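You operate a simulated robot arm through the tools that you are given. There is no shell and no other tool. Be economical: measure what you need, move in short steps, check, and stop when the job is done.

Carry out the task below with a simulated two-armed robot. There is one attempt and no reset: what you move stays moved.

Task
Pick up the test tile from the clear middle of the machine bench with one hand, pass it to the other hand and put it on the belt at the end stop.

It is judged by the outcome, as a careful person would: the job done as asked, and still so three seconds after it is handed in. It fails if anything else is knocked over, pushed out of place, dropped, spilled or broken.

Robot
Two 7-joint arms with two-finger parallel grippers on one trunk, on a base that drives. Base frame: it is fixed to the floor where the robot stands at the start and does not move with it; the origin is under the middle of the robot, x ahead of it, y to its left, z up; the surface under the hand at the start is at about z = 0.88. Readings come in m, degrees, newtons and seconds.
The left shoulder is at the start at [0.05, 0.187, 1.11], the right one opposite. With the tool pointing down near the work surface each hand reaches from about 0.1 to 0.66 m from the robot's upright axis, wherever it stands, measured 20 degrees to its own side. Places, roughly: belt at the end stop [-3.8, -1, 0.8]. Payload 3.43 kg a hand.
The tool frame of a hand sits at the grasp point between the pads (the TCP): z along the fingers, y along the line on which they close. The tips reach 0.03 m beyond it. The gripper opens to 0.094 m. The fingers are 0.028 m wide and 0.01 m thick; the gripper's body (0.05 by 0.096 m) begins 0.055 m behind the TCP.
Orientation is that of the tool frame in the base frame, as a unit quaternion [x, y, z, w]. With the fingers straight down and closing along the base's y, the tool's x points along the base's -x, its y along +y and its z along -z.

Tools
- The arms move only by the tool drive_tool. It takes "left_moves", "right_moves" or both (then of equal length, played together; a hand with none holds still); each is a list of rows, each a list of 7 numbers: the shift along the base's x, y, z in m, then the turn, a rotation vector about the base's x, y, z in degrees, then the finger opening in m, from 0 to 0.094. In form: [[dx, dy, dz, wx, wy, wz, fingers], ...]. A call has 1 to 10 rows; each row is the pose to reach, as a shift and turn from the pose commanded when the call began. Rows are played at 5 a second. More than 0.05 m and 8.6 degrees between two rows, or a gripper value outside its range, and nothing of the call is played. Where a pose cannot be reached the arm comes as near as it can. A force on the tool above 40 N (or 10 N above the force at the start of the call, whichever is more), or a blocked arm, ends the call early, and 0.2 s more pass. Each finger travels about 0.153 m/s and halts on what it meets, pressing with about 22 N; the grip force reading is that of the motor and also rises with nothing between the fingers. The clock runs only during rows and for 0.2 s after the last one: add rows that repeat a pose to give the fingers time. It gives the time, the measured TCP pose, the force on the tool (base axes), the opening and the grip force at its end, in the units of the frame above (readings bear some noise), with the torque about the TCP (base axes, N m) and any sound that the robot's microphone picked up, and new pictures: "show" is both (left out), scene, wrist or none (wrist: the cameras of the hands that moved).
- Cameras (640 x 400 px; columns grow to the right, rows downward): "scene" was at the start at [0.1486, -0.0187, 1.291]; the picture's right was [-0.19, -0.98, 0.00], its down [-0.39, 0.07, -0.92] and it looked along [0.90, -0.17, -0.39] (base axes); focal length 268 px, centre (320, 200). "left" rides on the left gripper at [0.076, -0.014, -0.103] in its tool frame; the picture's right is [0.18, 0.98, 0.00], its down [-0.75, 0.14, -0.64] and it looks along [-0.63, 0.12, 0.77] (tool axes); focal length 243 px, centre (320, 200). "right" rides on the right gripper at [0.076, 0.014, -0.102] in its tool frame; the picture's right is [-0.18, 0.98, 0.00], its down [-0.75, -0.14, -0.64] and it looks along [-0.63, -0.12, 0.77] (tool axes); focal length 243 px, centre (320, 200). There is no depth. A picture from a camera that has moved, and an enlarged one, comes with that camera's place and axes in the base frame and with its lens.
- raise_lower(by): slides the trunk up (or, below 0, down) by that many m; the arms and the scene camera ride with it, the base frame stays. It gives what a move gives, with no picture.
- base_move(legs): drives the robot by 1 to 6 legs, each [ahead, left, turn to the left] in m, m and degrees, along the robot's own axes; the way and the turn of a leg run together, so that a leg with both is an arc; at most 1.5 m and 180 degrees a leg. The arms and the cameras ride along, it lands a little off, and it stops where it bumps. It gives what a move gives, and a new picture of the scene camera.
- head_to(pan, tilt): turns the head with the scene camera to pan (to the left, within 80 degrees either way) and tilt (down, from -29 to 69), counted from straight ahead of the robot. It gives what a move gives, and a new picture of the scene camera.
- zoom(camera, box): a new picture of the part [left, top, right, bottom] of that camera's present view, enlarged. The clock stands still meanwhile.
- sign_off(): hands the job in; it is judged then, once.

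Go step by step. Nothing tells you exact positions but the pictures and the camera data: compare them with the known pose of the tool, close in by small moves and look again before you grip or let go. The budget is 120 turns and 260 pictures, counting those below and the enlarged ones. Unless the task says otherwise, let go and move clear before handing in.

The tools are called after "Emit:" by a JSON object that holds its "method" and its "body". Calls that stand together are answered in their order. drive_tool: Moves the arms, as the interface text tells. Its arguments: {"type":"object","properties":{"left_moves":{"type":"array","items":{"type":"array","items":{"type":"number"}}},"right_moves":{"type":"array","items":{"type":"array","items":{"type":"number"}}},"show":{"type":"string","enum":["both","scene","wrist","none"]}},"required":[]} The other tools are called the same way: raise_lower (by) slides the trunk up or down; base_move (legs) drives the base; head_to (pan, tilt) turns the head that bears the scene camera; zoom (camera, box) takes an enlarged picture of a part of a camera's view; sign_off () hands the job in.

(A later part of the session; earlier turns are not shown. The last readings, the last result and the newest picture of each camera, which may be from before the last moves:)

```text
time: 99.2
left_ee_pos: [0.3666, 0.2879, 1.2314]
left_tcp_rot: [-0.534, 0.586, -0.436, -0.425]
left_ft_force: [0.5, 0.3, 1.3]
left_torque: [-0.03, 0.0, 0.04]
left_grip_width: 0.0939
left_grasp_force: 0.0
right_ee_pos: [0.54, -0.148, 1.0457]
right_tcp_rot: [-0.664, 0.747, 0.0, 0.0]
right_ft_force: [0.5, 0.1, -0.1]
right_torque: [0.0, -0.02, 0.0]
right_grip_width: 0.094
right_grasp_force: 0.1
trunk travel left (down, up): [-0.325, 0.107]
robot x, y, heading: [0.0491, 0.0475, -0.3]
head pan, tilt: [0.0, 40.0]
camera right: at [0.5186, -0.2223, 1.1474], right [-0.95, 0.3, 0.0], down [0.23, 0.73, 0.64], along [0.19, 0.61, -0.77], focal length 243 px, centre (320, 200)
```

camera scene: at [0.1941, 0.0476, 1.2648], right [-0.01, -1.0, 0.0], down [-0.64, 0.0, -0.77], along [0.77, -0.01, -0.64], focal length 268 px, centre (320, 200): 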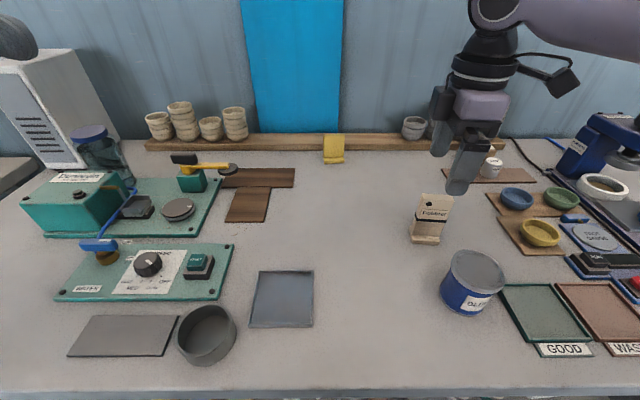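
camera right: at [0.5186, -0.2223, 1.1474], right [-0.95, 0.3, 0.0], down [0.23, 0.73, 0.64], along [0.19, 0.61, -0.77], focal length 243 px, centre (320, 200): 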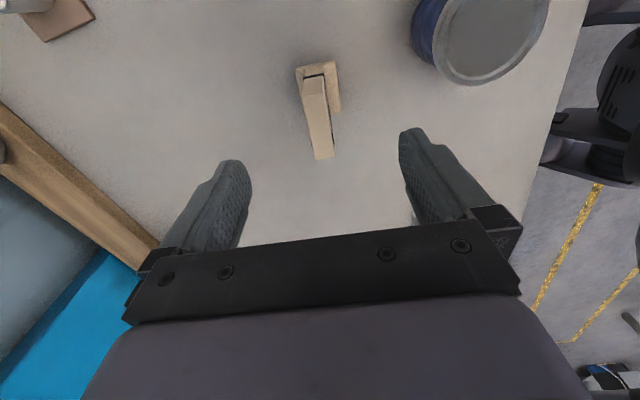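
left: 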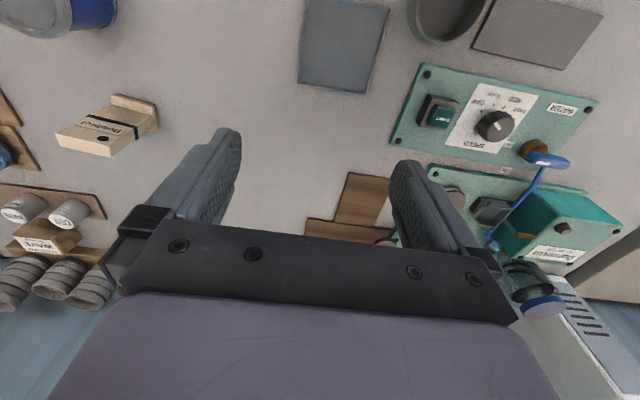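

Aligned. I descend until the TCP is at the tile top height (~0.973), fingers either side.

Emit:
{"method": "drive_tool", "body": {"right_moves": [[0, -0.002, -0.02, 0, 0, 0, 0.094], [0, -0.003, -0.04, 0, 0, 0, 0.094], [0, -0.003, -0.06, 0, 0, 0, 0.094], [0, -0.003, -0.073, 0, 0, 0, 0.094], [0, -0.003, -0.073, 0, 0, 0, 0.094]]}}

Emit:
{"method": "zoom", "body": {"camera": "scene", "box": [370, 150, 490, 250]}}

```text
time: 100.4
left_ee_pos: [0.3665, 0.2869, 1.2301]
left_tcp_rot: [-0.535, 0.586, -0.436, -0.425]
left_ft_force: [0.2, -0.2, -0.7]
left_torque: [-0.01, -0.03, -0.02]
left_grip_width: 0.094
left_grasp_force: 0.0
right_ee_pos: [0.5408, -0.1504, 0.9737]
right_tcp_rot: [-0.664, 0.747, 0.0, 0.001]
right_ft_force: [0.3, -0.3, 0.9]
right_torque: [0.03, 0.03, 0.03]
right_grip_width: 0.0943
right_grasp_force: 0.1
trunk travel left (down, up): [-0.325, 0.107]
robot x, y, heading: [0.0516, 0.0523, -0.3]
head pan, tilt: [0.0, 40.0]
camera scene: at [0.1941, 0.0471, 1.2648], right [-0.01, -1.0, 0.0], down [-0.64, 0.0, -0.77], along [0.77, -0.01, -0.64], focal length 268 px, centre (320, 200)
camera right: at [0.5189, -0.2246, 1.0742], right [-0.95, 0.3, 0.0], down [0.23, 0.73, 0.64], along [0.19, 0.61, -0.77], focal length 243 px, centre (320, 200)
```

scene: 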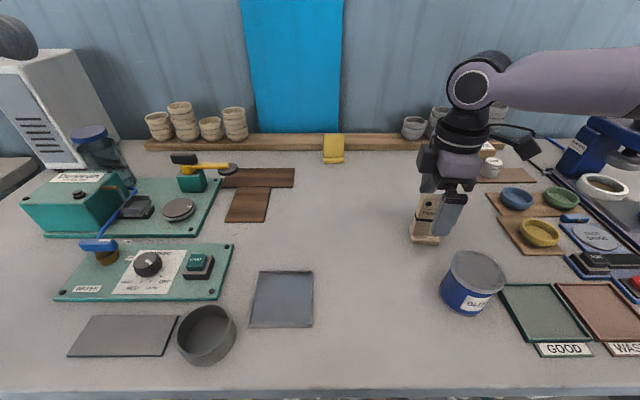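
right: 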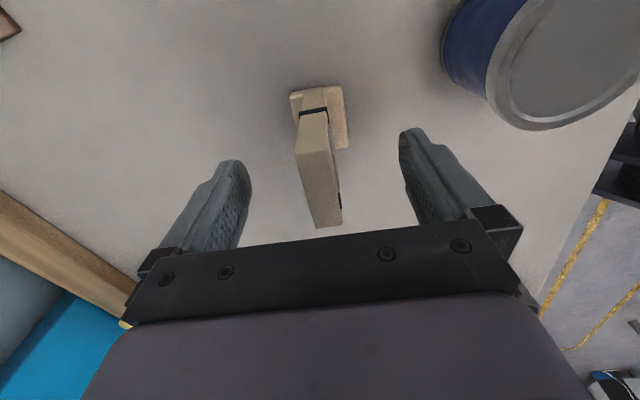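

```text
4.00 times, centred on (430, 200) of scene
camera zoom: at [0.1941, 0.0471, 1.2648], right [-0.01, -1.0, 0.0], down [-0.64, 0.0, -0.77], along [0.77, -0.01, -0.64], focal length 1070 px, centre (-120, 200)
```

zoom: 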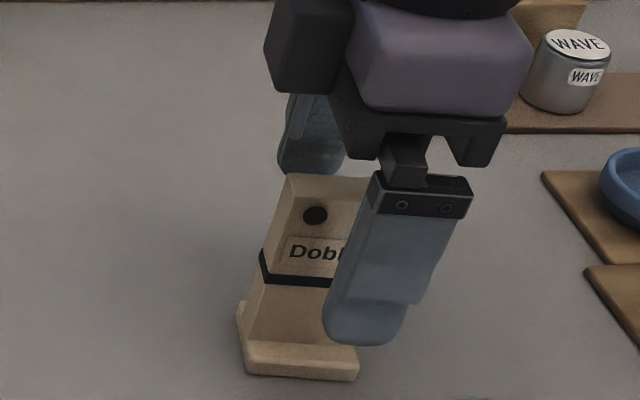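

The tile is centred between the fingers. I close the grip.

Emit:
{"method": "drive_tool", "body": {"right_moves": [[0, 0, 0, 0, 0, 0, 0.04], [0, 0, 0, 0, 0, 0, 0.01], [0, 0, 0, 0, 0, 0, 0.0], [0, 0, 0, 0, 0, 0, 0.0]]}}

Emit:
{"method": "zoom", "body": {"camera": "scene", "box": [370, 150, 490, 250]}}

```text
time: 101.4
left_ee_pos: [0.3672, 0.2873, 1.2308]
left_tcp_rot: [-0.535, 0.586, -0.436, -0.425]
left_ft_force: [0.2, 0.7, -0.2]
left_torque: [0.0, 0.02, 0.0]
left_grip_width: 0.0942
left_grasp_force: 0.0
right_ee_pos: [0.541, -0.1513, 0.9732]
right_tcp_rot: [-0.665, 0.747, 0.0, -0.001]
right_ft_force: [-0.2, 0.9, -0.2]
right_torque: [0.03, 0.0, -0.01]
right_grip_width: 0.02
right_grasp_force: 21.9
trunk travel left (down, up): [-0.325, 0.107]
robot x, y, heading: [0.0524, 0.0477, -0.7]
head pan, tilt: [0.0, 40.0]
camera scene: at [0.1942, 0.0471, 1.2647], right [-0.01, -1.0, 0.0], down [-0.64, 0.0, -0.77], along [0.77, -0.01, -0.64], focal length 268 px, centre (320, 200)
camera right: at [0.5189, -0.2246, 1.0743], right [-0.95, 0.3, 0.0], down [0.23, 0.73, 0.64], along [0.19, 0.61, -0.77], focal length 243 px, centre (320, 200)
```

scene: 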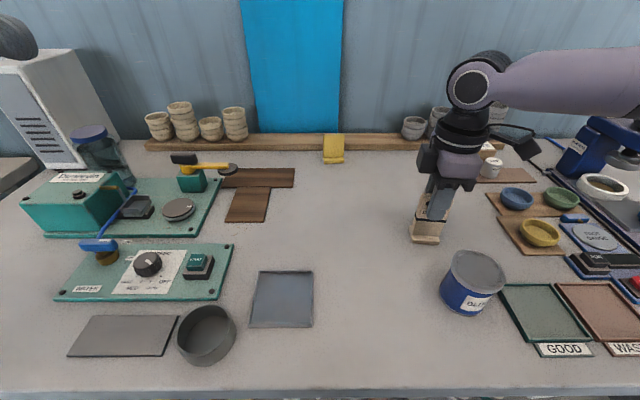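
right: 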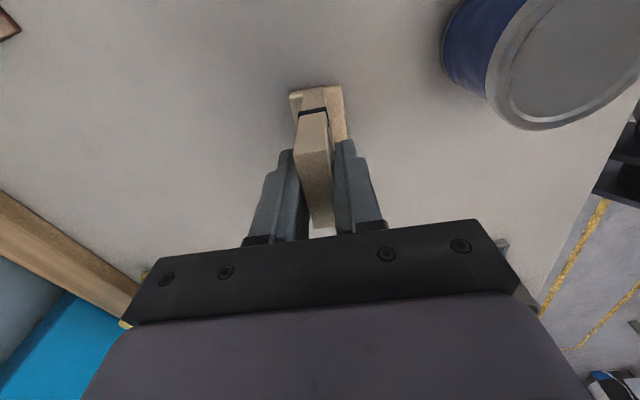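

```text
4.00 times, centred on (430, 200) of scene
camera zoom: at [0.1942, 0.0471, 1.2647], right [-0.01, -1.0, 0.0], down [-0.64, 0.0, -0.77], along [0.77, -0.01, -0.64], focal length 1070 px, centre (-120, 200)
```

zoom: 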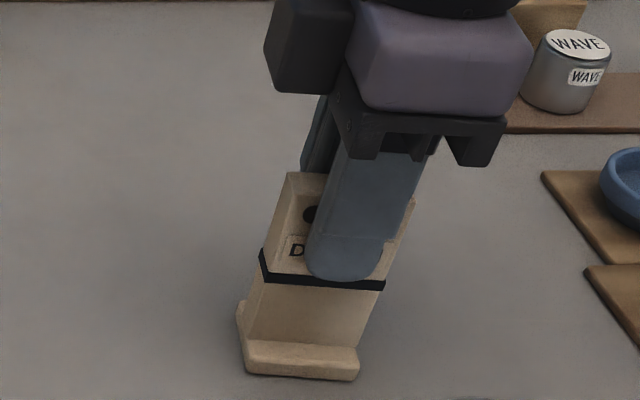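

Gripped (20 mm). I lift straight up.

Emit:
{"method": "drive_tool", "body": {"right_moves": [[0, 0, 0.02, 0, 0, 0, 0], [0, 0, 0.05, 0, 0, 0, 0], [0, 0, 0.08, 0, 0, 0, 0], [0, -0.01, 0.11, 0, 0, 0, 0], [0, -0.03, 0.14, 0, 0, 0, 0], [0, -0.05, 0.17, 0, 0, 0, 0], [0, -0.05, 0.17, 0, 0, 0, 0]]}}

```text
time: 103.0
left_ee_pos: [0.3657, 0.2879, 1.2308]
left_tcp_rot: [-0.535, 0.585, -0.437, -0.425]
left_ft_force: [0.3, -0.5, -0.2]
left_torque: [-0.02, -0.03, 0.02]
left_grip_width: 0.094
left_grasp_force: 0.1
right_ee_pos: [0.5402, -0.2032, 1.1442]
right_tcp_rot: [-0.665, 0.747, 0.001, 0.0]
right_ft_force: [-0.4, 0.1, -1.6]
right_torque: [0.03, 0.0, 0.0]
right_grip_width: 0.0201
right_grasp_force: 21.8
trunk travel left (down, up): [-0.325, 0.107]
robot x, y, heading: [0.0496, 0.0498, -0.4]
head pan, tilt: [0.0, 40.0]
camera scene: at [0.1943, 0.0471, 1.2647], right [-0.01, -1.0, 0.0], down [-0.64, 0.0, -0.77], along [0.77, -0.01, -0.64], focal length 268 px, centre (320, 200)
camera right: at [0.519, -0.2769, 1.2448], right [-0.95, 0.3, 0.0], down [0.23, 0.73, 0.64], along [0.19, 0.61, -0.77], focal length 243 px, centre (320, 200)
```

scene: 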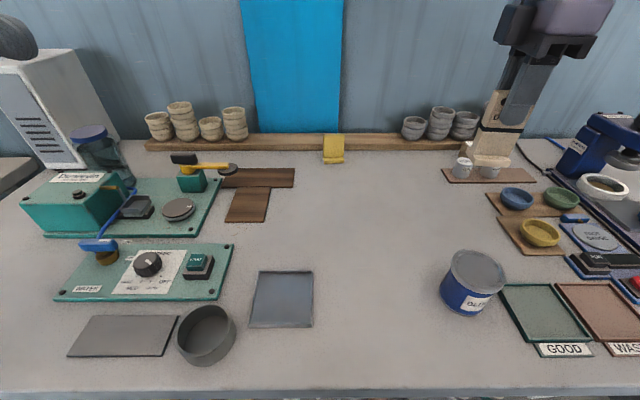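
right: 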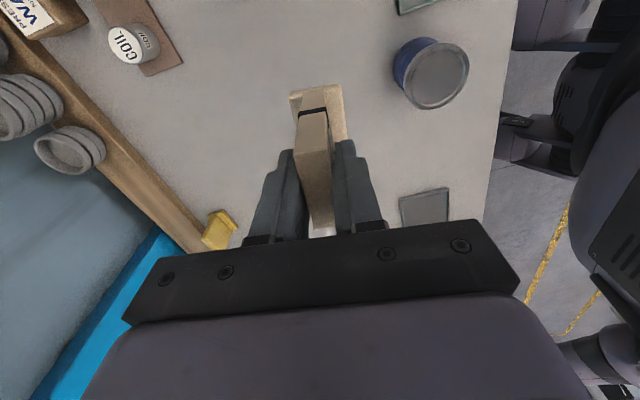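

Held securely, foot at z≈1.05. I back away to do the handover over clear floor.

Emit:
{"method": "base_move", "body": {"legs": [[-0.75, 0, 0]]}}

Emit:
{"method": "drive_tool", "body": {"right_moves": [[-0.03, 0.01, -0.01, 0, 0, 0, 0], [-0.06, 0.02, -0.02, 0, 0, 0, 0], [-0.09, 0.04, -0.03, 0, 0, 0, 0], [-0.12, 0.06, -0.04, 0, 0, 0, 0], [-0.12, 0.06, -0.04, 0, 0, 0, 0]], "show": "scene"}}

```text
time: 107.1
left_ee_pos: [-0.3946, 0.2938, 1.2311]
left_tcp_rot: [-0.532, 0.588, -0.434, -0.428]
left_ft_force: [-0.6, -0.4, -0.3]
left_torque: [-0.03, 0.02, 0.01]
left_grip_width: 0.0941
left_grasp_force: 0.0
right_ee_pos: [-0.2239, -0.1981, 1.1436]
right_tcp_rot: [-0.661, 0.75, 0.0, 0.0]
right_ft_force: [0.2, -0.6, -0.3]
right_torque: [0.0, 0.02, 0.02]
right_grip_width: 0.0199
right_grasp_force: 21.9
trunk travel left (down, up): [-0.325, 0.107]
robot x, y, heading: [-0.7105, 0.0586, -0.9]
head pan, tilt: [0.0, 40.0]
camera scene: at [-0.5685, 0.0545, 1.2648], right [-0.02, -1.0, 0.0], down [-0.64, 0.01, -0.77], along [0.77, -0.01, -0.64], focal length 268 px, centre (320, 200)
```

scene: 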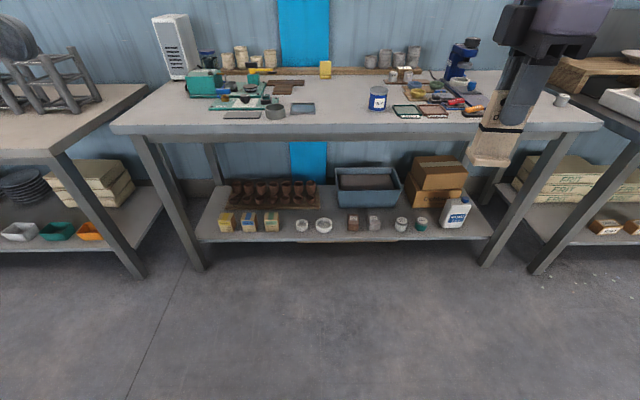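

```text
time: 108.3
left_ee_pos: [-0.3931, 0.2947, 1.2307]
left_tcp_rot: [-0.532, 0.588, -0.434, -0.427]
left_ft_force: [-0.2, 0.4, 0.2]
left_torque: [0.01, 0.02, 0.01]
left_grip_width: 0.0939
left_grasp_force: 0.0
right_ee_pos: [-0.3435, -0.1384, 1.1008]
right_tcp_rot: [-0.661, 0.751, 0.001, 0.001]
right_ft_force: [-0.5, -0.5, -1.5]
right_torque: [-0.04, 0.02, 0.0]
right_grip_width: 0.0201
right_grasp_force: 22.1
trunk travel left (down, up): [-0.325, 0.107]
robot x, y, heading: [-0.7099, 0.0628, -0.8]
head pan, tilt: [0.0, 40.0]
camera scene: at [-0.5682, 0.0544, 1.2647], right [-0.02, -1.0, 0.0], down [-0.64, 0.01, -0.77], along [0.77, -0.01, -0.64], focal length 268 px, centre (320, 200)
```

scene: 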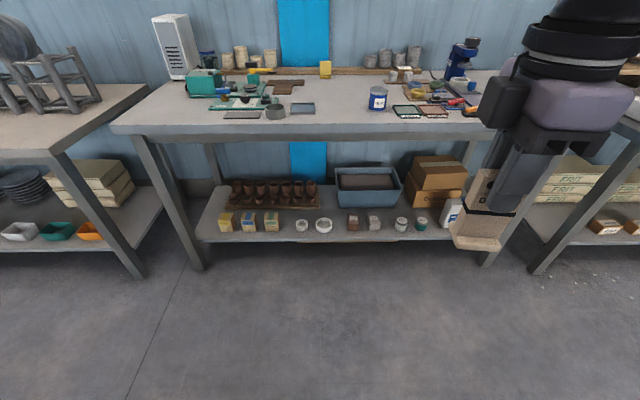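

I now bring the left hand to a pre-grasp position 13 cm left of the tile's lower body, pointing at it.

Emit:
{"method": "drive_tool", "body": {"left_moves": [[0.0082, -0.0386, -0.0191, 0, 0, -0.6, 0.094], [0.0164, -0.0772, -0.0382, 0, 0, -1.2, 0.094], [0.0246, -0.1157, -0.0573, 0, 0, -1.8, 0.094], [0.0328, -0.1543, -0.0764, 0, 0, -2.4, 0.094], [0.041, -0.193, -0.0955, 0, 0, -3.0, 0.094], [0.0492, -0.2315, -0.1146, 0, 0, -3.6, 0.094], [0.0574, -0.27, -0.1337, 0, 0, -4.2, 0.094], [0.0656, -0.3086, -0.1527, 0, 0, -4.9, 0.094], [0.0656, -0.3086, -0.1527, 0, 0, -4.9, 0.094]]}}

Emit:
{"method": "head_to", "body": {"pan": -25, "tilt": 40}}

```text
time: 110.3
left_ee_pos: [-0.3283, -0.0151, 1.0786]
left_tcp_rot: [-0.506, 0.61, -0.417, -0.445]
left_ft_force: [0.5, 0.0, 0.2]
left_torque: [-0.01, -0.01, 0.02]
left_grip_width: 0.0941
left_grasp_force: 0.0
right_ee_pos: [-0.3431, -0.1387, 1.1021]
right_tcp_rot: [-0.661, 0.75, 0.0, 0.0]
right_ft_force: [1.1, 0.3, -0.6]
right_torque: [0.02, 0.02, 0.03]
right_grip_width: 0.0199
right_grasp_force: 21.7
trunk travel left (down, up): [-0.325, 0.107]
robot x, y, heading: [-0.7123, 0.0544, -0.8]
head pan, tilt: [0.0, 40.0]
camera scene: at [-0.5683, 0.0546, 1.2648], right [-0.02, -1.0, 0.0], down [-0.64, 0.01, -0.77], along [0.77, -0.01, -0.64], focal length 268 px, centre (320, 200)
camera left: at [-0.3074, 0.062, 1.1785], right [-0.99, 0.09, 0.12], down [0.01, 0.82, -0.57], along [-0.15, -0.56, -0.81], focal length 243 px, centre (320, 200)
```

scene: 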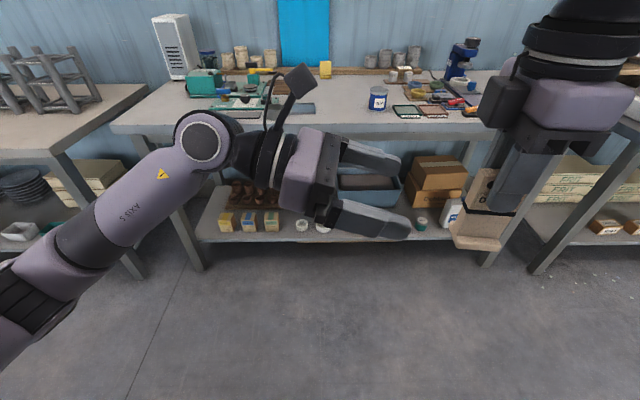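
left: 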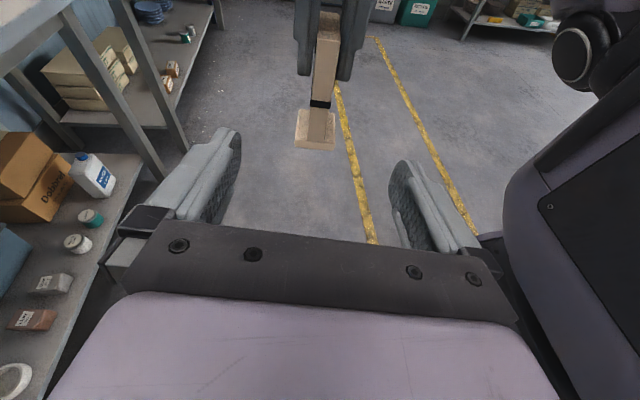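

```text
time: 111.2
left_ee_pos: [-0.3287, -0.0144, 1.0778]
left_tcp_rot: [-0.506, 0.611, -0.415, -0.446]
left_ft_force: [0.7, 0.3, -0.6]
left_torque: [-0.04, -0.02, -0.01]
left_grip_width: 0.0941
left_grasp_force: 0.1
right_ee_pos: [-0.3437, -0.1382, 1.1014]
right_tcp_rot: [-0.661, 0.75, 0.0, -0.001]
right_ft_force: [-0.1, 0.5, -0.3]
right_torque: [0.01, 0.0, 0.02]
right_grip_width: 0.0203
right_grasp_force: 21.4
trunk travel left (down, up): [-0.325, 0.107]
robot x, y, heading: [-0.7139, 0.0579, -0.8]
head pan, tilt: [-25.0, 40.0]
camera scene: at [-0.5768, 0.0188, 1.2647], right [-0.44, -0.9, 0.0], down [-0.58, 0.28, -0.77], along [0.69, -0.33, -0.64], focal length 268 px, centre (320, 200)
```

scene: 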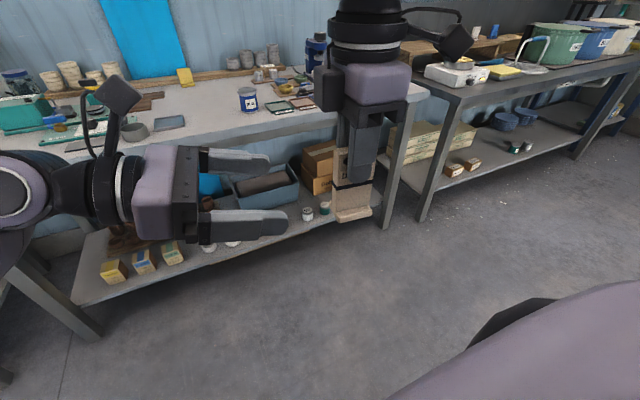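

Emit:
{"method": "zoom", "body": {"camera": "scene", "box": [264, 110, 424, 250]}}

Emit:
{"method": "zoom", "body": {"camera": "left", "box": [240, 0, 400, 160]}}

```text
2.86 times, centred on (344, 180) of scene
camera zoom: at [-0.5768, 0.0188, 1.2647], right [-0.44, -0.9, 0.0], down [-0.58, 0.28, -0.77], along [0.69, -0.33, -0.64], focal length 764 px, centre (251, 257)
```

zoom: 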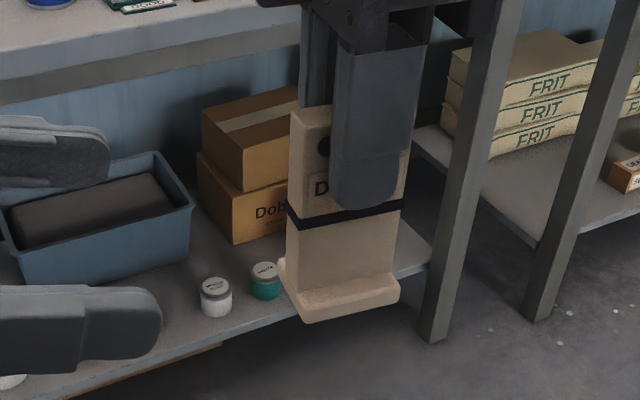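

```text
2.50 times, centred on (320, 80) of left
camera zoom: at [-0.3074, 0.0623, 1.1785], right [-0.99, 0.09, 0.12], down [0.01, 0.82, -0.57], along [-0.15, -0.56, -0.81], focal length 606 px, centre (320, 500)
```

zoom: 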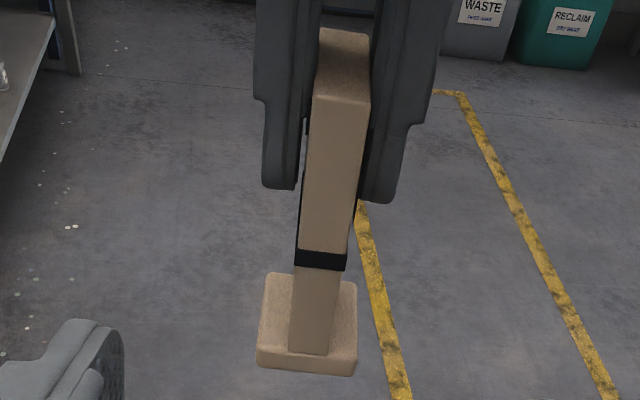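

Geometry checks out: tile T-foot is at z≈1.009, free body between 1.02 and 1.07. I correct the left hand's small roll, then advance along its pointing direction.

Emit:
{"method": "drive_tool", "body": {"left_moves": [[-0.002, -0.018, -0.006, -1.3, 1.6, 0.4, 0.094], [-0.004, -0.0365, -0.0125, -2.6, 3.16, 0.85, 0.094], [-0.004, -0.0365, -0.0125, -2.6, 3.16, 0.85, 0.094]], "show": "none"}}

Emit:
{"method": "drive_tool", "body": {"left_moves": [[-0.0035, -0.025, -0.0055, 0, 0, 0, 0.094], [-0.007, -0.05, -0.011, 0, 0, 0, 0.094], [-0.007, -0.05, -0.011, 0, 0, 0, 0.094]]}}

Emit:
{"method": "zoom", "body": {"camera": "scene", "box": [264, 110, 424, 250]}}

```text
time: 112.0
left_ee_pos: [-0.3317, -0.0521, 1.0656]
left_tcp_rot: [-0.512, 0.585, -0.418, -0.47]
left_ft_force: [0.0, 0.4, 1.4]
left_torque: [-0.02, 0.01, 0.02]
left_grip_width: 0.094
left_grasp_force: 0.0
right_ee_pos: [-0.3438, -0.139, 1.1014]
right_tcp_rot: [-0.661, 0.751, 0.0, 0.0]
right_ft_force: [-1.0, 0.0, -0.9]
right_torque: [0.0, -0.01, -0.05]
right_grip_width: 0.0198
right_grasp_force: 22.2
trunk travel left (down, up): [-0.325, 0.107]
robot x, y, heading: [-0.7097, 0.0578, -1.1]
head pan, tilt: [-25.0, 40.0]
```

```text
time: 112.8
left_ee_pos: [-0.3388, -0.1029, 1.0553]
left_tcp_rot: [-0.512, 0.585, -0.418, -0.47]
left_ft_force: [0.3, -0.6, 0.0]
left_torque: [0.03, 0.02, 0.02]
left_grip_width: 0.0939
left_grasp_force: 0.0
right_ee_pos: [-0.3433, -0.139, 1.1018]
right_tcp_rot: [-0.661, 0.75, 0.0, 0.0]
right_ft_force: [0.3, 0.2, -1.2]
right_torque: [-0.02, 0.01, -0.01]
right_grip_width: 0.02
right_grasp_force: 22.1
trunk travel left (down, up): [-0.325, 0.107]
robot x, y, heading: [-0.7123, 0.0552, -0.9]
head pan, tilt: [-25.0, 40.0]
camera scene: at [-0.5768, 0.0188, 1.2648], right [-0.44, -0.9, 0.0], down [-0.58, 0.28, -0.77], along [0.69, -0.33, -0.64], focal length 268 px, centre (320, 200)
camera left: at [-0.3145, -0.0209, 1.1502], right [-0.98, 0.09, 0.17], down [-0.04, 0.8, -0.6], along [-0.19, -0.6, -0.78], focal length 243 px, centre (320, 200)
```

scene: 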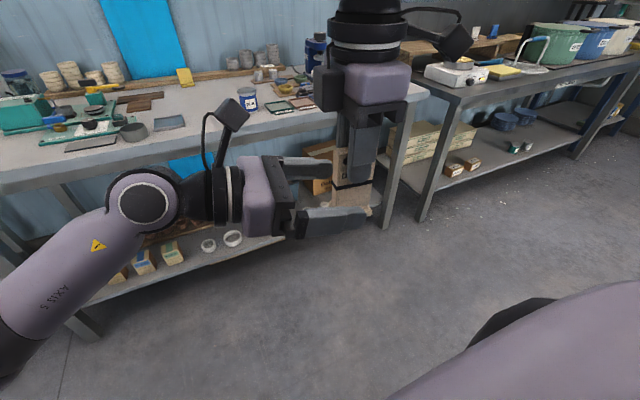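
left: 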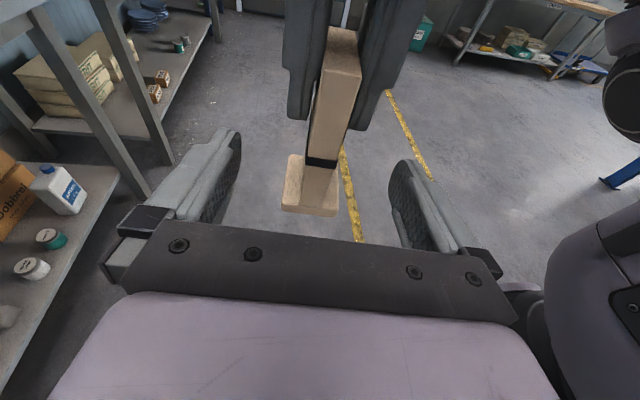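

```text
2.86 times, centred on (344, 180) of scene
camera zoom: at [-0.5768, 0.0188, 1.2648], right [-0.44, -0.9, 0.0], down [-0.58, 0.28, -0.77], along [0.69, -0.33, -0.64], focal length 764 px, centre (251, 257)
```

zoom: 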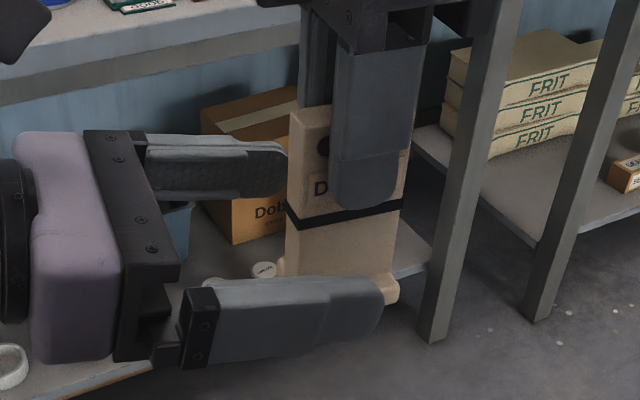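

Well aligned. I advance the last 3.6 cm and check before closing.

Emit:
{"method": "drive_tool", "body": {"left_moves": [[-0.0022, -0.018, -0.004, 0, 0, 0, 0.094], [-0.0045, -0.036, -0.0078, 0, 0, 0, 0.094], [-0.0045, -0.036, -0.0078, 0, 0, 0, 0.094]], "show": "wrist"}}

Emit:
{"method": "zoom", "body": {"camera": "scene", "box": [264, 110, 424, 250]}}

```text
time: 113.6
left_ee_pos: [-0.3437, -0.139, 1.0475]
left_tcp_rot: [-0.512, 0.585, -0.418, -0.471]
left_ft_force: [0.6, -0.4, -0.4]
left_torque: [0.02, -0.03, -0.01]
left_grip_width: 0.094
left_grasp_force: 0.0
right_ee_pos: [-0.3428, -0.1383, 1.1016]
right_tcp_rot: [-0.661, 0.751, 0.0, 0.0]
right_ft_force: [0.1, -0.1, -1.4]
right_torque: [-0.03, 0.01, -0.03]
right_grip_width: 0.0202
right_grasp_force: 22.3
trunk travel left (down, up): [-0.325, 0.107]
robot x, y, heading: [-0.7124, 0.0555, -0.8]
head pan, tilt: [-25.0, 40.0]
camera left: at [-0.3193, -0.0569, 1.1427], right [-0.98, 0.09, 0.17], down [-0.04, 0.8, -0.6], along [-0.19, -0.6, -0.78], focal length 243 px, centre (320, 200)
```

left: 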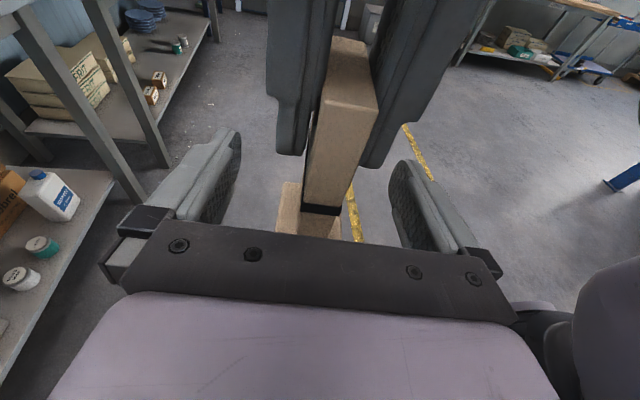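

```text
2.86 times, centred on (344, 180) of scene
camera zoom: at [-0.5768, 0.0188, 1.2647], right [-0.44, -0.9, 0.0], down [-0.58, 0.28, -0.77], along [0.69, -0.33, -0.64], focal length 764 px, centre (251, 257)
```

zoom: 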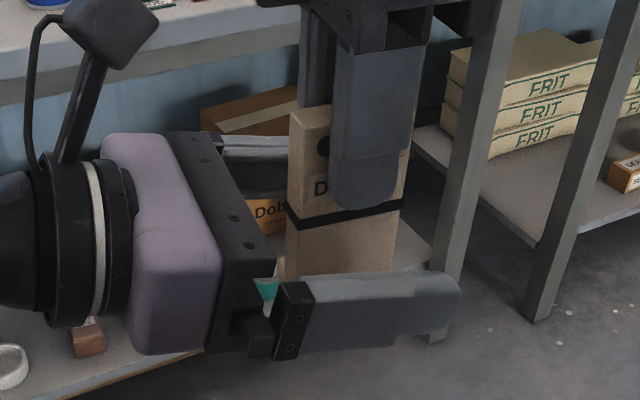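

Left fingers straddle the lower body. I close part way and check clearances to the foot and the right fingers.

Emit:
{"method": "drive_tool", "body": {"left_moves": [[0, 0, 0, 0, 0, 0, 0.06], [0, 0, 0, 0, 0, 0, 0.04], [0, 0, 0, 0, 0, 0, 0.034], [0, 0, 0, 0, 0, 0, 0.034]], "show": "wrist"}}

Emit:
{"method": "zoom", "body": {"camera": "scene", "box": [294, 130, 414, 230]}}

```text
time: 114.6
left_ee_pos: [-0.3442, -0.1391, 1.0472]
left_tcp_rot: [-0.511, 0.585, -0.418, -0.471]
left_ft_force: [0.2, 0.0, -0.7]
left_torque: [0.0, 0.01, -0.01]
left_grip_width: 0.034
left_grasp_force: 0.1
right_ee_pos: [-0.3432, -0.1384, 1.102]
right_tcp_rot: [-0.662, 0.75, 0.0, 0.0]
right_ft_force: [-0.1, 1.1, -0.3]
right_torque: [0.02, 0.05, 0.02]
right_grip_width: 0.0201
right_grasp_force: 21.9
trunk travel left (down, up): [-0.325, 0.107]
robot x, y, heading: [-0.7135, 0.0573, -1.0]
head pan, tilt: [-25.0, 40.0]
camera left: at [-0.3193, -0.0567, 1.1426], right [-0.98, 0.09, 0.17], down [-0.04, 0.8, -0.6], along [-0.19, -0.6, -0.78], focal length 243 px, centre (320, 200)
```

left: 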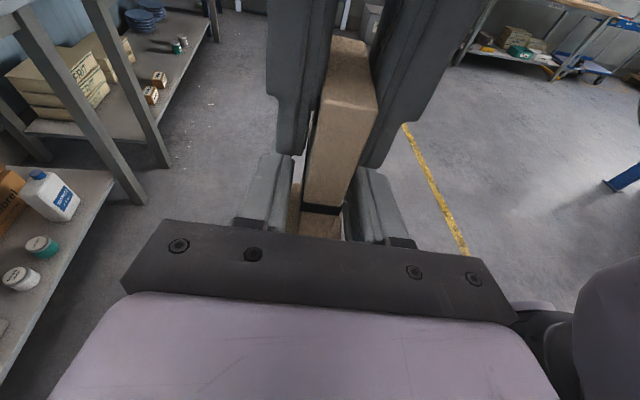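

```text
4.00 times, centred on (354, 180) of scene
camera zoom: at [-0.5768, 0.0187, 1.2647], right [-0.44, -0.9, 0.0], down [-0.58, 0.28, -0.77], along [0.69, -0.33, -0.64], focal length 1070 px, centre (184, 280)
```

zoom: 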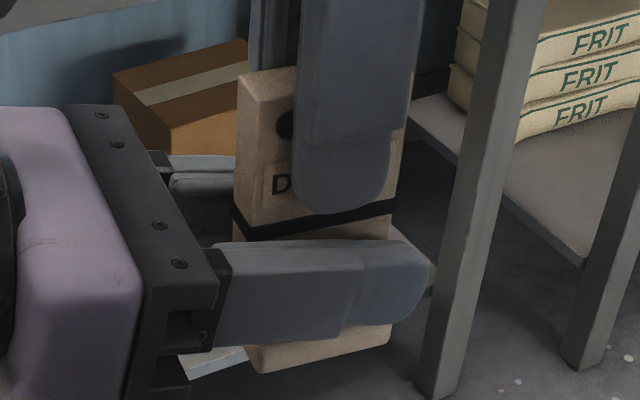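

Clear on both sides. I close the left grip fully.

Emit:
{"method": "drive_tool", "body": {"left_moves": [[0, 0, 0, 0, 0, 0, 0.02], [0, 0, 0, 0, 0, 0, 0.0], [0, 0, 0, 0, 0, 0, 0.0]], "show": "none"}}

Emit:
{"method": "zoom", "body": {"camera": "scene", "box": [294, 130, 414, 230]}}

```text
time: 115.4
left_ee_pos: [-0.3432, -0.1392, 1.0465]
left_tcp_rot: [-0.512, 0.584, -0.419, -0.47]
left_ft_force: [5.9, -2.2, -0.3]
left_torque: [0.02, 0.31, -0.09]
left_grip_width: 0.02
left_grasp_force: 22.3
right_ee_pos: [-0.342, -0.1393, 1.1019]
right_tcp_rot: [-0.661, 0.75, 0.001, 0.001]
right_ft_force: [-5.7, 2.0, -1.3]
right_torque: [0.13, 0.01, 0.07]
right_grip_width: 0.0198
right_grasp_force: 21.8
trunk travel left (down, up): [-0.325, 0.107]
robot x, y, heading: [-0.7101, 0.058, -0.9]
head pan, tilt: [-25.0, 40.0]
```

```text
4.00 times, centred on (354, 180) of scene
camera zoom: at [-0.5768, 0.0187, 1.2647], right [-0.44, -0.9, 0.0], down [-0.58, 0.28, -0.77], along [0.69, -0.33, -0.64], focal length 1070 px, centre (184, 280)
```

zoom: 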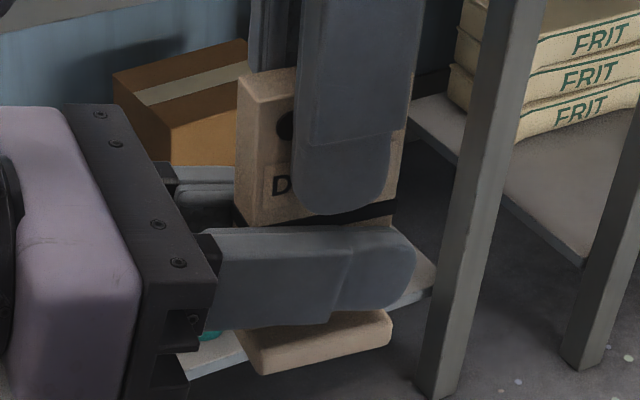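

Both hands hold it with little strain. I open the right hand and lift it clear.

Emit:
{"method": "drive_tool", "body": {"right_moves": [[0, 0, 0, 0, 0, 0, 0.03], [0, 0, 0, 0, 0, 0, 0.06], [0, 0, 0, 0, 0, 0, 0.06], [0, 0, 0.03, 0, 0, 0, 0.06], [0, -0.02, 0.06, 0, 0, 0, 0.06], [0, -0.06, 0.085, 0, 0, 0, 0.06], [0, -0.1, 0.1, 0, 0, 0, 0.06], [0, -0.14, 0.1, 0, 0, 0, 0.06]], "show": "scene"}}

Emit:
{"method": "zoom", "body": {"camera": "left", "box": [0, 0, 640, 400]}}

```text
time: 117.2
left_ee_pos: [-0.3439, -0.1387, 1.0468]
left_tcp_rot: [-0.512, 0.584, -0.418, -0.47]
left_ft_force: [0.1, -0.8, 0.6]
left_torque: [0.02, 0.01, 0.02]
left_grip_width: 0.0202
left_grasp_force: 22.2
right_ee_pos: [-0.3436, -0.2805, 1.2022]
right_tcp_rot: [-0.661, 0.75, 0.0, 0.001]
right_ft_force: [0.2, 0.3, -0.5]
right_torque: [-0.02, -0.02, 0.02]
right_grip_width: 0.0601
right_grasp_force: 0.1
trunk travel left (down, up): [-0.325, 0.107]
robot x, y, heading: [-0.7138, 0.0543, -0.8]
head pan, tilt: [-25.0, 40.0]
camera scene: at [-0.5768, 0.0182, 1.2647], right [-0.44, -0.9, 0.0], down [-0.58, 0.28, -0.77], along [0.69, -0.33, -0.64], focal length 268 px, centre (320, 200)
```

scene: 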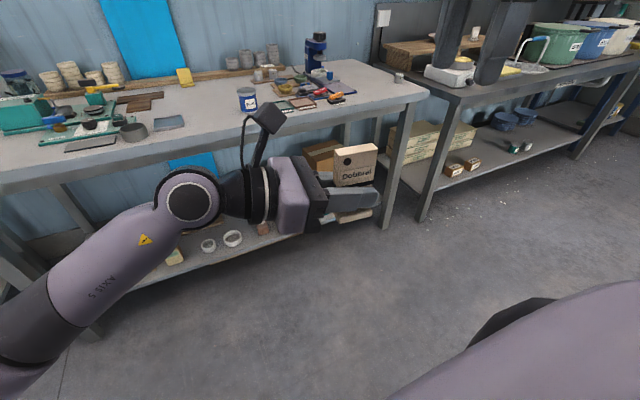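

```text
1.00 times, centred on (320, 200) of left (not enlarged: the box is as wide or as high as the picture)
camera zoom: at [-0.3193, -0.0572, 1.1426], right [-0.98, 0.09, 0.17], down [-0.04, 0.8, -0.6], along [-0.19, -0.6, -0.78], focal length 243 px, centre (320, 200)
```

zoom: 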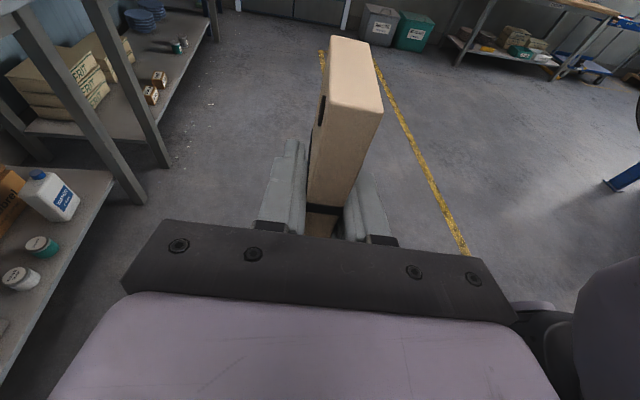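

The left hand now holds the tile alone. I test the placing pose in free space (hand ahead of the chest, low) to see where the elbow goes.

Emit:
{"method": "drive_tool", "body": {"left_moves": [[0.02, 0.03, 0, 0, 0, 1.6, 0], [0.04, 0.06, 0, 0, 0, 3.2, 0], [0.06, 0.09, 0, 0, 0, 4.8, 0], [0.08, 0.12, 0, 0, 0, 6.4, 0], [0.1, 0.15, 0, 0, 0, 6.4, 0], [0.115, 0.18, 0, 0, 0, 6.4, 0], [0.13, 0.194, -0.03, 0, 0, 6.4, 0], [0.13, 0.194, -0.07, 0, 0, 6.4, 0], [0.13, 0.194, -0.11, 0, 0, 6.4, 0], [0.13, 0.194, -0.11, 0, 0, 6.4, 0]], "show": "none"}}

Emit:
{"method": "head_to", "body": {"pan": 15, "tilt": 45}}

```text
time: 119.4
left_ee_pos: [-0.2132, 0.0581, 0.9346]
left_tcp_rot: [-0.544, 0.555, -0.444, -0.447]
left_ft_force: [0.1, 0.1, 0.3]
left_torque: [0.02, 0.0, 0.0]
left_grip_width: 0.0202
left_grasp_force: 21.8
right_ee_pos: [-0.3441, -0.2783, 1.2003]
right_tcp_rot: [-0.661, 0.75, 0.0, 0.0]
right_ft_force: [0.3, -0.5, 0.8]
right_torque: [0.03, -0.04, 0.04]
right_grip_width: 0.0599
right_grasp_force: 0.2
trunk travel left (down, up): [-0.325, 0.107]
robot x, y, heading: [-0.7119, 0.057, -0.9]
head pan, tilt: [-25.0, 40.0]
```

```text
time: 120.5
left_ee_pos: [-0.2142, 0.0573, 0.9344]
left_tcp_rot: [-0.544, 0.555, -0.444, -0.446]
left_ft_force: [-0.2, 0.0, -0.5]
left_torque: [-0.04, 0.01, 0.02]
left_grip_width: 0.0198
left_grasp_force: 21.8
right_ee_pos: [-0.3437, -0.2793, 1.2025]
right_tcp_rot: [-0.661, 0.75, 0.001, 0.001]
right_ft_force: [-0.5, -0.5, 0.6]
right_torque: [0.01, 0.0, 0.02]
right_grip_width: 0.0598
right_grasp_force: 0.1
trunk travel left (down, up): [-0.325, 0.107]
robot x, y, heading: [-0.7103, 0.0623, -0.7]
head pan, tilt: [15.0, 45.0]
camera scene: at [-0.5744, 0.0756, 1.2575], right [0.24, -0.97, 0.0], down [-0.69, -0.17, -0.71], along [0.69, 0.17, -0.71], focal length 268 px, centre (320, 200)
```

scene: 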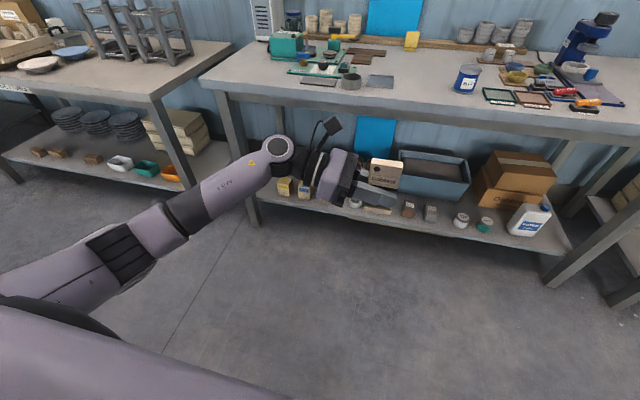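

Works: the forearm slopes down from the elbow. I raise the trunk and drive back to the belt side.

Emit:
{"method": "raise_lower", "body": {"by": 0.1}}

Emit:
{"method": "base_move", "body": {"legs": [[-0.75, -0.95, 0.8], [-0.7, -1.0, 0], [0, 0, 90]]}}

```text
time: 121.8
left_ee_pos: [-0.2128, 0.0584, 1.035]
left_tcp_rot: [-0.544, 0.555, -0.443, -0.447]
left_ft_force: [0.0, 0.5, -0.3]
left_torque: [0.02, 0.0, 0.01]
left_grip_width: 0.0198
left_grasp_force: 22.1
right_ee_pos: [-0.3437, -0.2794, 1.3017]
right_tcp_rot: [-0.661, 0.75, 0.002, 0.001]
right_ft_force: [0.1, -0.3, 0.0]
right_torque: [0.0, 0.01, 0.02]
right_grip_width: 0.06
right_grasp_force: 0.0
trunk travel left (down, up): [-0.425, 0.007]
robot x, y, heading: [-0.713, 0.0579, -1.1]
head pan, tilt: [15.0, 45.0]
```

```text
time: 143.0
left_ee_pos: [-2.1803, -1.384, 1.0344]
left_tcp_rot: [0.778, -0.011, 0.629, 0.004]
left_ft_force: [0.3, -0.6, -0.1]
left_torque: [-0.01, 0.03, 0.02]
left_grip_width: 0.02
left_grasp_force: 21.6
right_ee_pos: [-1.8449, -1.5177, 1.3017]
right_tcp_rot: [0.998, -0.067, 0.0, 0.0]
right_ft_force: [-0.7, 0.7, 0.3]
right_torque: [-0.01, 0.02, -0.03]
right_grip_width: 0.0598
right_grasp_force: 0.0
trunk travel left (down, up): [-0.425, 0.007]
robot x, y, heading: [-2.185, -1.877, 88.7]
head pan, tilt: [15.0, 45.0]
camera scene: at [-2.2029, -1.7456, 1.3575], right [0.97, 0.24, 0.0], down [0.17, -0.69, -0.71], along [-0.17, 0.69, -0.71], focal length 268 px, centre (320, 200)
```

scene: 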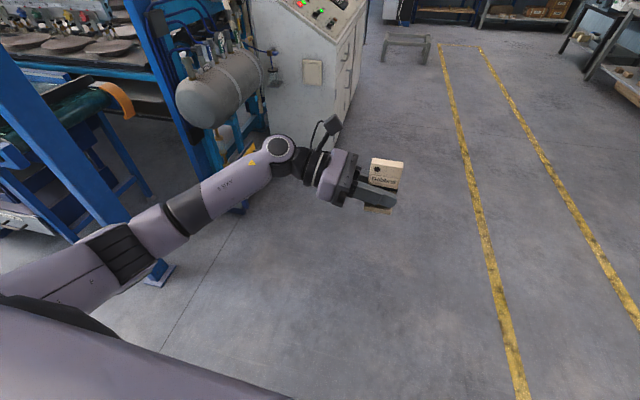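

I back off 10 cm for clearance from the frame post and strafe to in front of the end stop.

Emit:
{"method": "base_move", "body": {"legs": [[-0.1, 0, 1.0], [0, 1.5, 0]]}}

Emit:
{"method": "head_to", "body": {"pan": 0, "tilt": 40}}

```text
time: 156.9
left_ee_pos: [-3.6774, -1.4748, 1.0345]
left_tcp_rot: [0.777, -0.005, 0.629, -0.001]
left_ft_force: [0.5, -0.6, -0.3]
left_torque: [-0.01, -0.01, 0.05]
left_grip_width: 0.02
left_grasp_force: 21.7
right_ee_pos: [-3.3397, -1.6009, 1.3017]
right_tcp_rot: [0.998, -0.058, 0.0, 0.0]
right_ft_force: [0.9, -0.1, 0.2]
right_torque: [0.03, -0.01, 0.02]
right_grip_width: 0.0602
right_grasp_force: 0.1
trunk travel left (down, up): [-0.425, 0.007]
robot x, y, heading: [-3.6725, -1.9712, 89.9]
head pan, tilt: [15.0, 45.0]
camera scene: at [-3.6935, -1.8363, 1.3575], right [0.97, 0.25, 0.0], down [0.18, -0.68, -0.71], along [-0.18, 0.68, -0.71], focal length 268 px, centre (320, 200)
```

scene: 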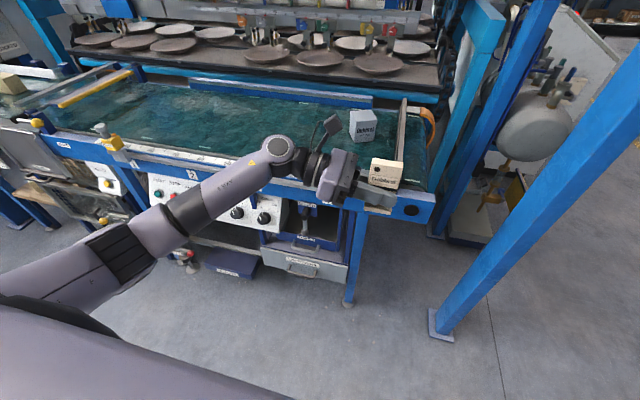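

```text
time: 157.7
left_ee_pos: [-3.6767, -1.4746, 1.0347]
left_tcp_rot: [0.777, -0.005, 0.629, 0.0]
left_ft_force: [-0.3, 0.0, 0.1]
left_torque: [0.01, 0.01, 0.02]
left_grip_width: 0.0204
left_grasp_force: 21.7
right_ee_pos: [-3.3396, -1.6009, 1.3015]
right_tcp_rot: [0.998, -0.058, 0.0, 0.001]
right_ft_force: [0.3, -0.3, -0.2]
right_torque: [0.0, 0.0, 0.01]
right_grip_width: 0.06
right_grasp_force: 0.0
trunk travel left (down, up): [-0.425, 0.007]
robot x, y, heading: [-3.6689, -1.9702, 89.5]
head pan, tilt: [0.0, 40.0]
camera scene: at [-3.6724, -1.8299, 1.3647], right [1.0, -0.01, 0.0], down [0.0, -0.64, -0.77], along [0.0, 0.77, -0.64], focal length 268 px, centre (320, 200)
```

scene: 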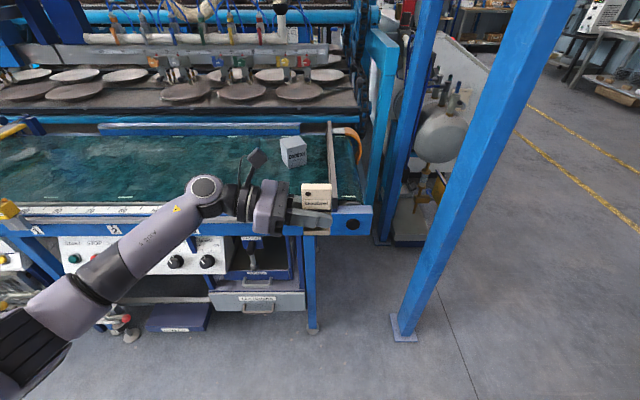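

Emit:
{"method": "zoom", "body": {"camera": "scene", "box": [220, 110, 380, 240]}}

Emit:
{"method": "drive_tool", "body": {"right_moves": [[-0.02, -0.04, 0, 0, 0, 0, 0.06], [-0.04, -0.08, 0, 0, 0, 0, 0.06], [-0.06, -0.12, 0, 0, 0, 0, 0.06], [-0.06, -0.15, 0, 0, 0, 0, 0.06]], "show": "none"}}

```text
3.08 times, centred on (300, 175) of scene
camera zoom: at [-3.6724, -1.8299, 1.3647], right [1.0, -0.01, 0.0], down [0.0, -0.64, -0.77], along [0.0, 0.77, -0.64], focal length 823 px, centre (382, 277)
```

zoom: 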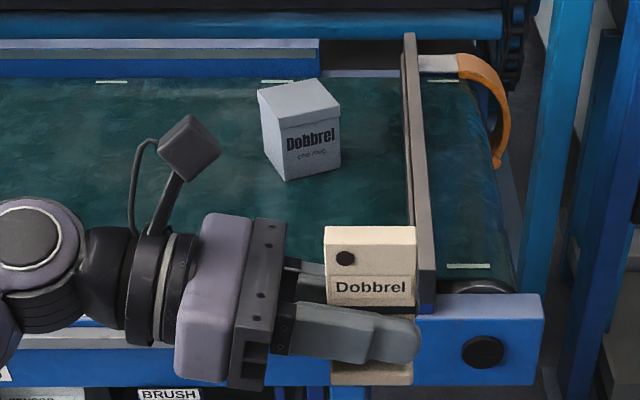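

```text
time: 158.7
left_ee_pos: [-3.6761, -1.4754, 1.0355]
left_tcp_rot: [0.777, -0.004, 0.63, -0.002]
left_ft_force: [-0.3, -0.7, -0.4]
left_torque: [0.01, -0.03, 0.0]
left_grip_width: 0.02
left_grasp_force: 22.0
right_ee_pos: [-3.4002, -1.7553, 1.3]
right_tcp_rot: [0.998, -0.059, 0.0, 0.001]
right_ft_force: [0.3, 0.1, -0.1]
right_torque: [0.0, 0.0, 0.04]
right_grip_width: 0.0599
right_grasp_force: 0.0
trunk travel left (down, up): [-0.425, 0.007]
robot x, y, heading: [-3.6781, -1.9741, 89.8]
head pan, tilt: [0.0, 40.0]
```

End stop face measured at x≈-3.637; the grey mug box's near corner at y≈-0.965. Target for the tile: (-3.68, -1.045). I drive in closer.

Emit:
{"method": "base_move", "body": {"legs": [[0, 0.12, 0], [0.2, 0, 0], [0.16, 0, 0]]}}

Emit:
{"method": "head_to", "body": {"pan": -10, "tilt": 50}}

```text
time: 162.7
left_ee_pos: [-3.7997, -1.1141, 1.0342]
left_tcp_rot: [0.777, -0.003, 0.63, -0.002]
left_ft_force: [-1.4, 0.6, -0.1]
left_torque: [-0.01, 0.01, 0.01]
left_grip_width: 0.0198
left_grasp_force: 22.1
right_ee_pos: [-3.5235, -1.391, 1.2996]
right_tcp_rot: [0.998, -0.056, 0.0, 0.0]
right_ft_force: [-0.4, 0.1, -0.2]
right_torque: [0.0, -0.01, -0.01]
right_grip_width: 0.0602
right_grasp_force: 0.0
trunk travel left (down, up): [-0.425, 0.007]
robot x, y, heading: [-3.793, -1.6116, 90.0]
head pan, tilt: [0.0, 40.0]
camera scene: at [-3.7944, -1.4683, 1.3646], right [1.0, 0.0, 0.0], down [0.0, -0.64, -0.77], along [0.0, 0.77, -0.64], focal length 268 px, centre (320, 200)
```

scene: 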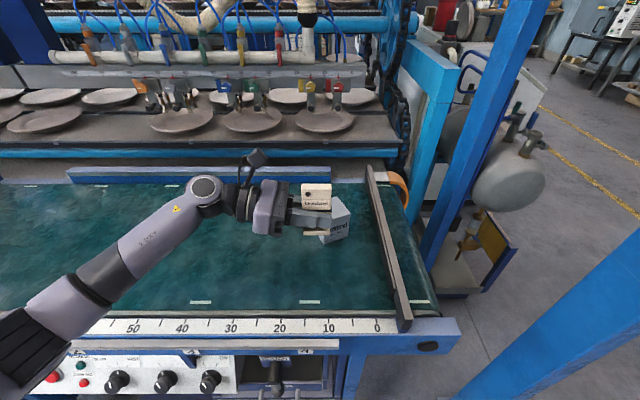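

```text
time: 163.4
left_ee_pos: [-3.8008, -1.1135, 1.0354]
left_tcp_rot: [0.777, -0.003, 0.63, -0.002]
left_ft_force: [-0.2, 0.4, 0.0]
left_torque: [0.04, 0.04, 0.0]
left_grip_width: 0.0201
left_grasp_force: 21.8
right_ee_pos: [-3.5236, -1.3923, 1.3005]
right_tcp_rot: [0.998, -0.057, 0.0, 0.0]
right_ft_force: [-0.5, -0.6, 0.4]
right_torque: [0.0, 0.0, 0.0]
right_grip_width: 0.0603
right_grasp_force: 0.1
trunk travel left (down, up): [-0.425, 0.007]
robot x, y, heading: [-3.7928, -1.6122, 90.2]
head pan, tilt: [-10.0, 50.0]
camera scene: at [-3.7811, -1.4784, 1.3506], right [0.98, -0.18, 0.0], down [-0.13, -0.75, -0.64], along [0.11, 0.63, -0.77], focal length 268 px, centre (320, 200)
```

scene: 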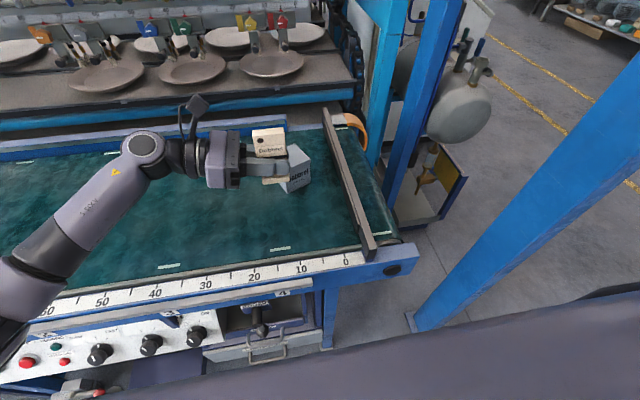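

Good view. I move the tile over the target at height, then lower to about 5 cm above the belt.

Emit:
{"method": "drive_tool", "body": {"left_moves": [[0.04, 0.023, 0, 0, 0, 0, 0], [0.08, 0.046, 0, 0, 0, 0, 0], [0.115, 0.069, 0, 0, 0, 0, 0], [0.115, 0.069, -0.03, 0, 0, 0, 0], [0.115, 0.069, -0.06, 0, 0, 0, 0], [0.115, 0.069, -0.09, 0, 0, 0, 0], [0.115, 0.069, -0.12, 0, 0, 0, 0], [0.115, 0.069, -0.14, 0, 0, 0, 0], [0.115, 0.069, -0.14, 0, 0, 0, 0]]}}

Emit:
{"method": "zoom", "body": {"camera": "scene", "box": [220, 100, 420, 260]}}

```text
time: 165.4
left_ee_pos: [-3.6914, -1.0655, 0.9059]
left_tcp_rot: [0.777, -0.003, 0.63, -0.002]
left_ft_force: [-0.3, -1.2, -0.1]
left_torque: [0.03, 0.0, 0.02]
left_grip_width: 0.0198
left_grasp_force: 22.4
left hand out of reach, approached as far as the arm can: row 6, 7, 8, 9
right_ee_pos: [-3.5245, -1.392, 1.3001]
right_tcp_rot: [0.998, -0.056, 0.0, 0.0]
right_ft_force: [0.0, -0.1, 1.1]
right_torque: [0.03, -0.02, 0.01]
right_grip_width: 0.0598
right_grasp_force: 0.0
trunk travel left (down, up): [-0.425, 0.007]
robot x, y, heading: [-3.7968, -1.6142, 89.9]
head pan, tilt: [-10.0, 50.0]
camera scene: at [-3.7816, -1.4782, 1.3506], right [0.98, -0.18, 0.0], down [-0.13, -0.75, -0.64], along [0.11, 0.63, -0.77], focal length 268 px, centre (320, 200)
camera left: at [-3.7743, -1.0513, 1.0017], right [0.04, -0.98, 0.17], down [-0.78, -0.14, -0.6], along [0.62, -0.11, -0.78], focal length 243 px, centre (320, 200)
```

scene: 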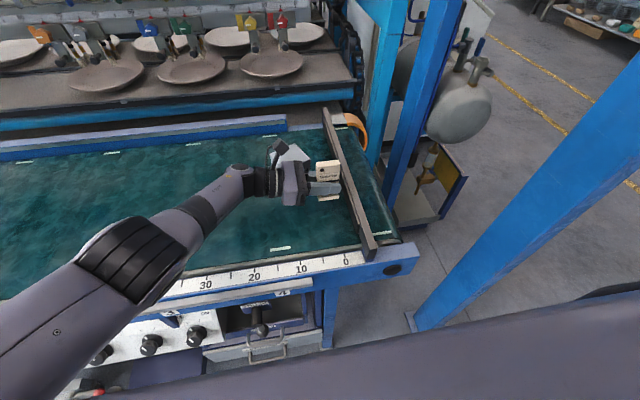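
left: 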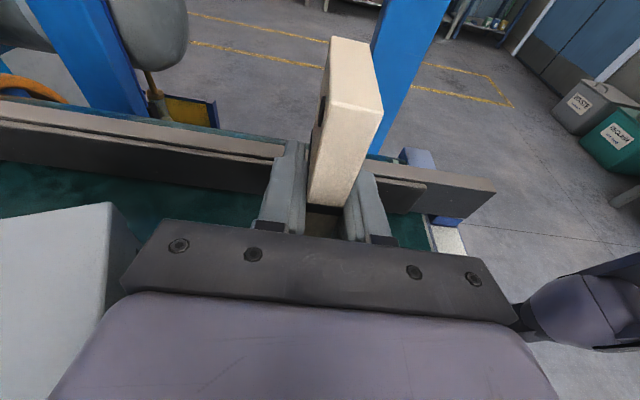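

```text
2.50 times, centred on (320, 180) of scene
camera zoom: at [-3.7816, -1.4782, 1.3506], right [0.98, -0.18, 0.0], down [-0.13, -0.75, -0.64], along [0.11, 0.63, -0.77], focal length 669 px, centre (320, 250)
```

zoom: 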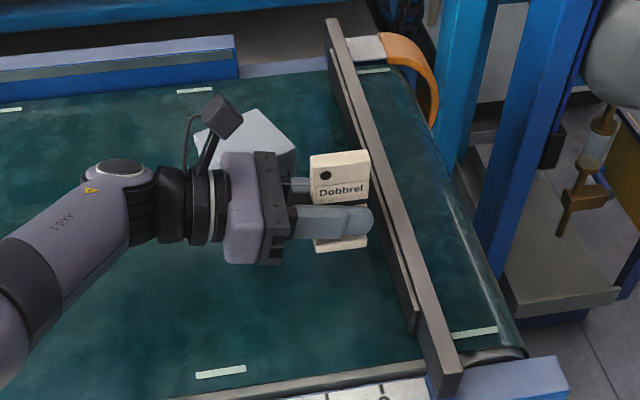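

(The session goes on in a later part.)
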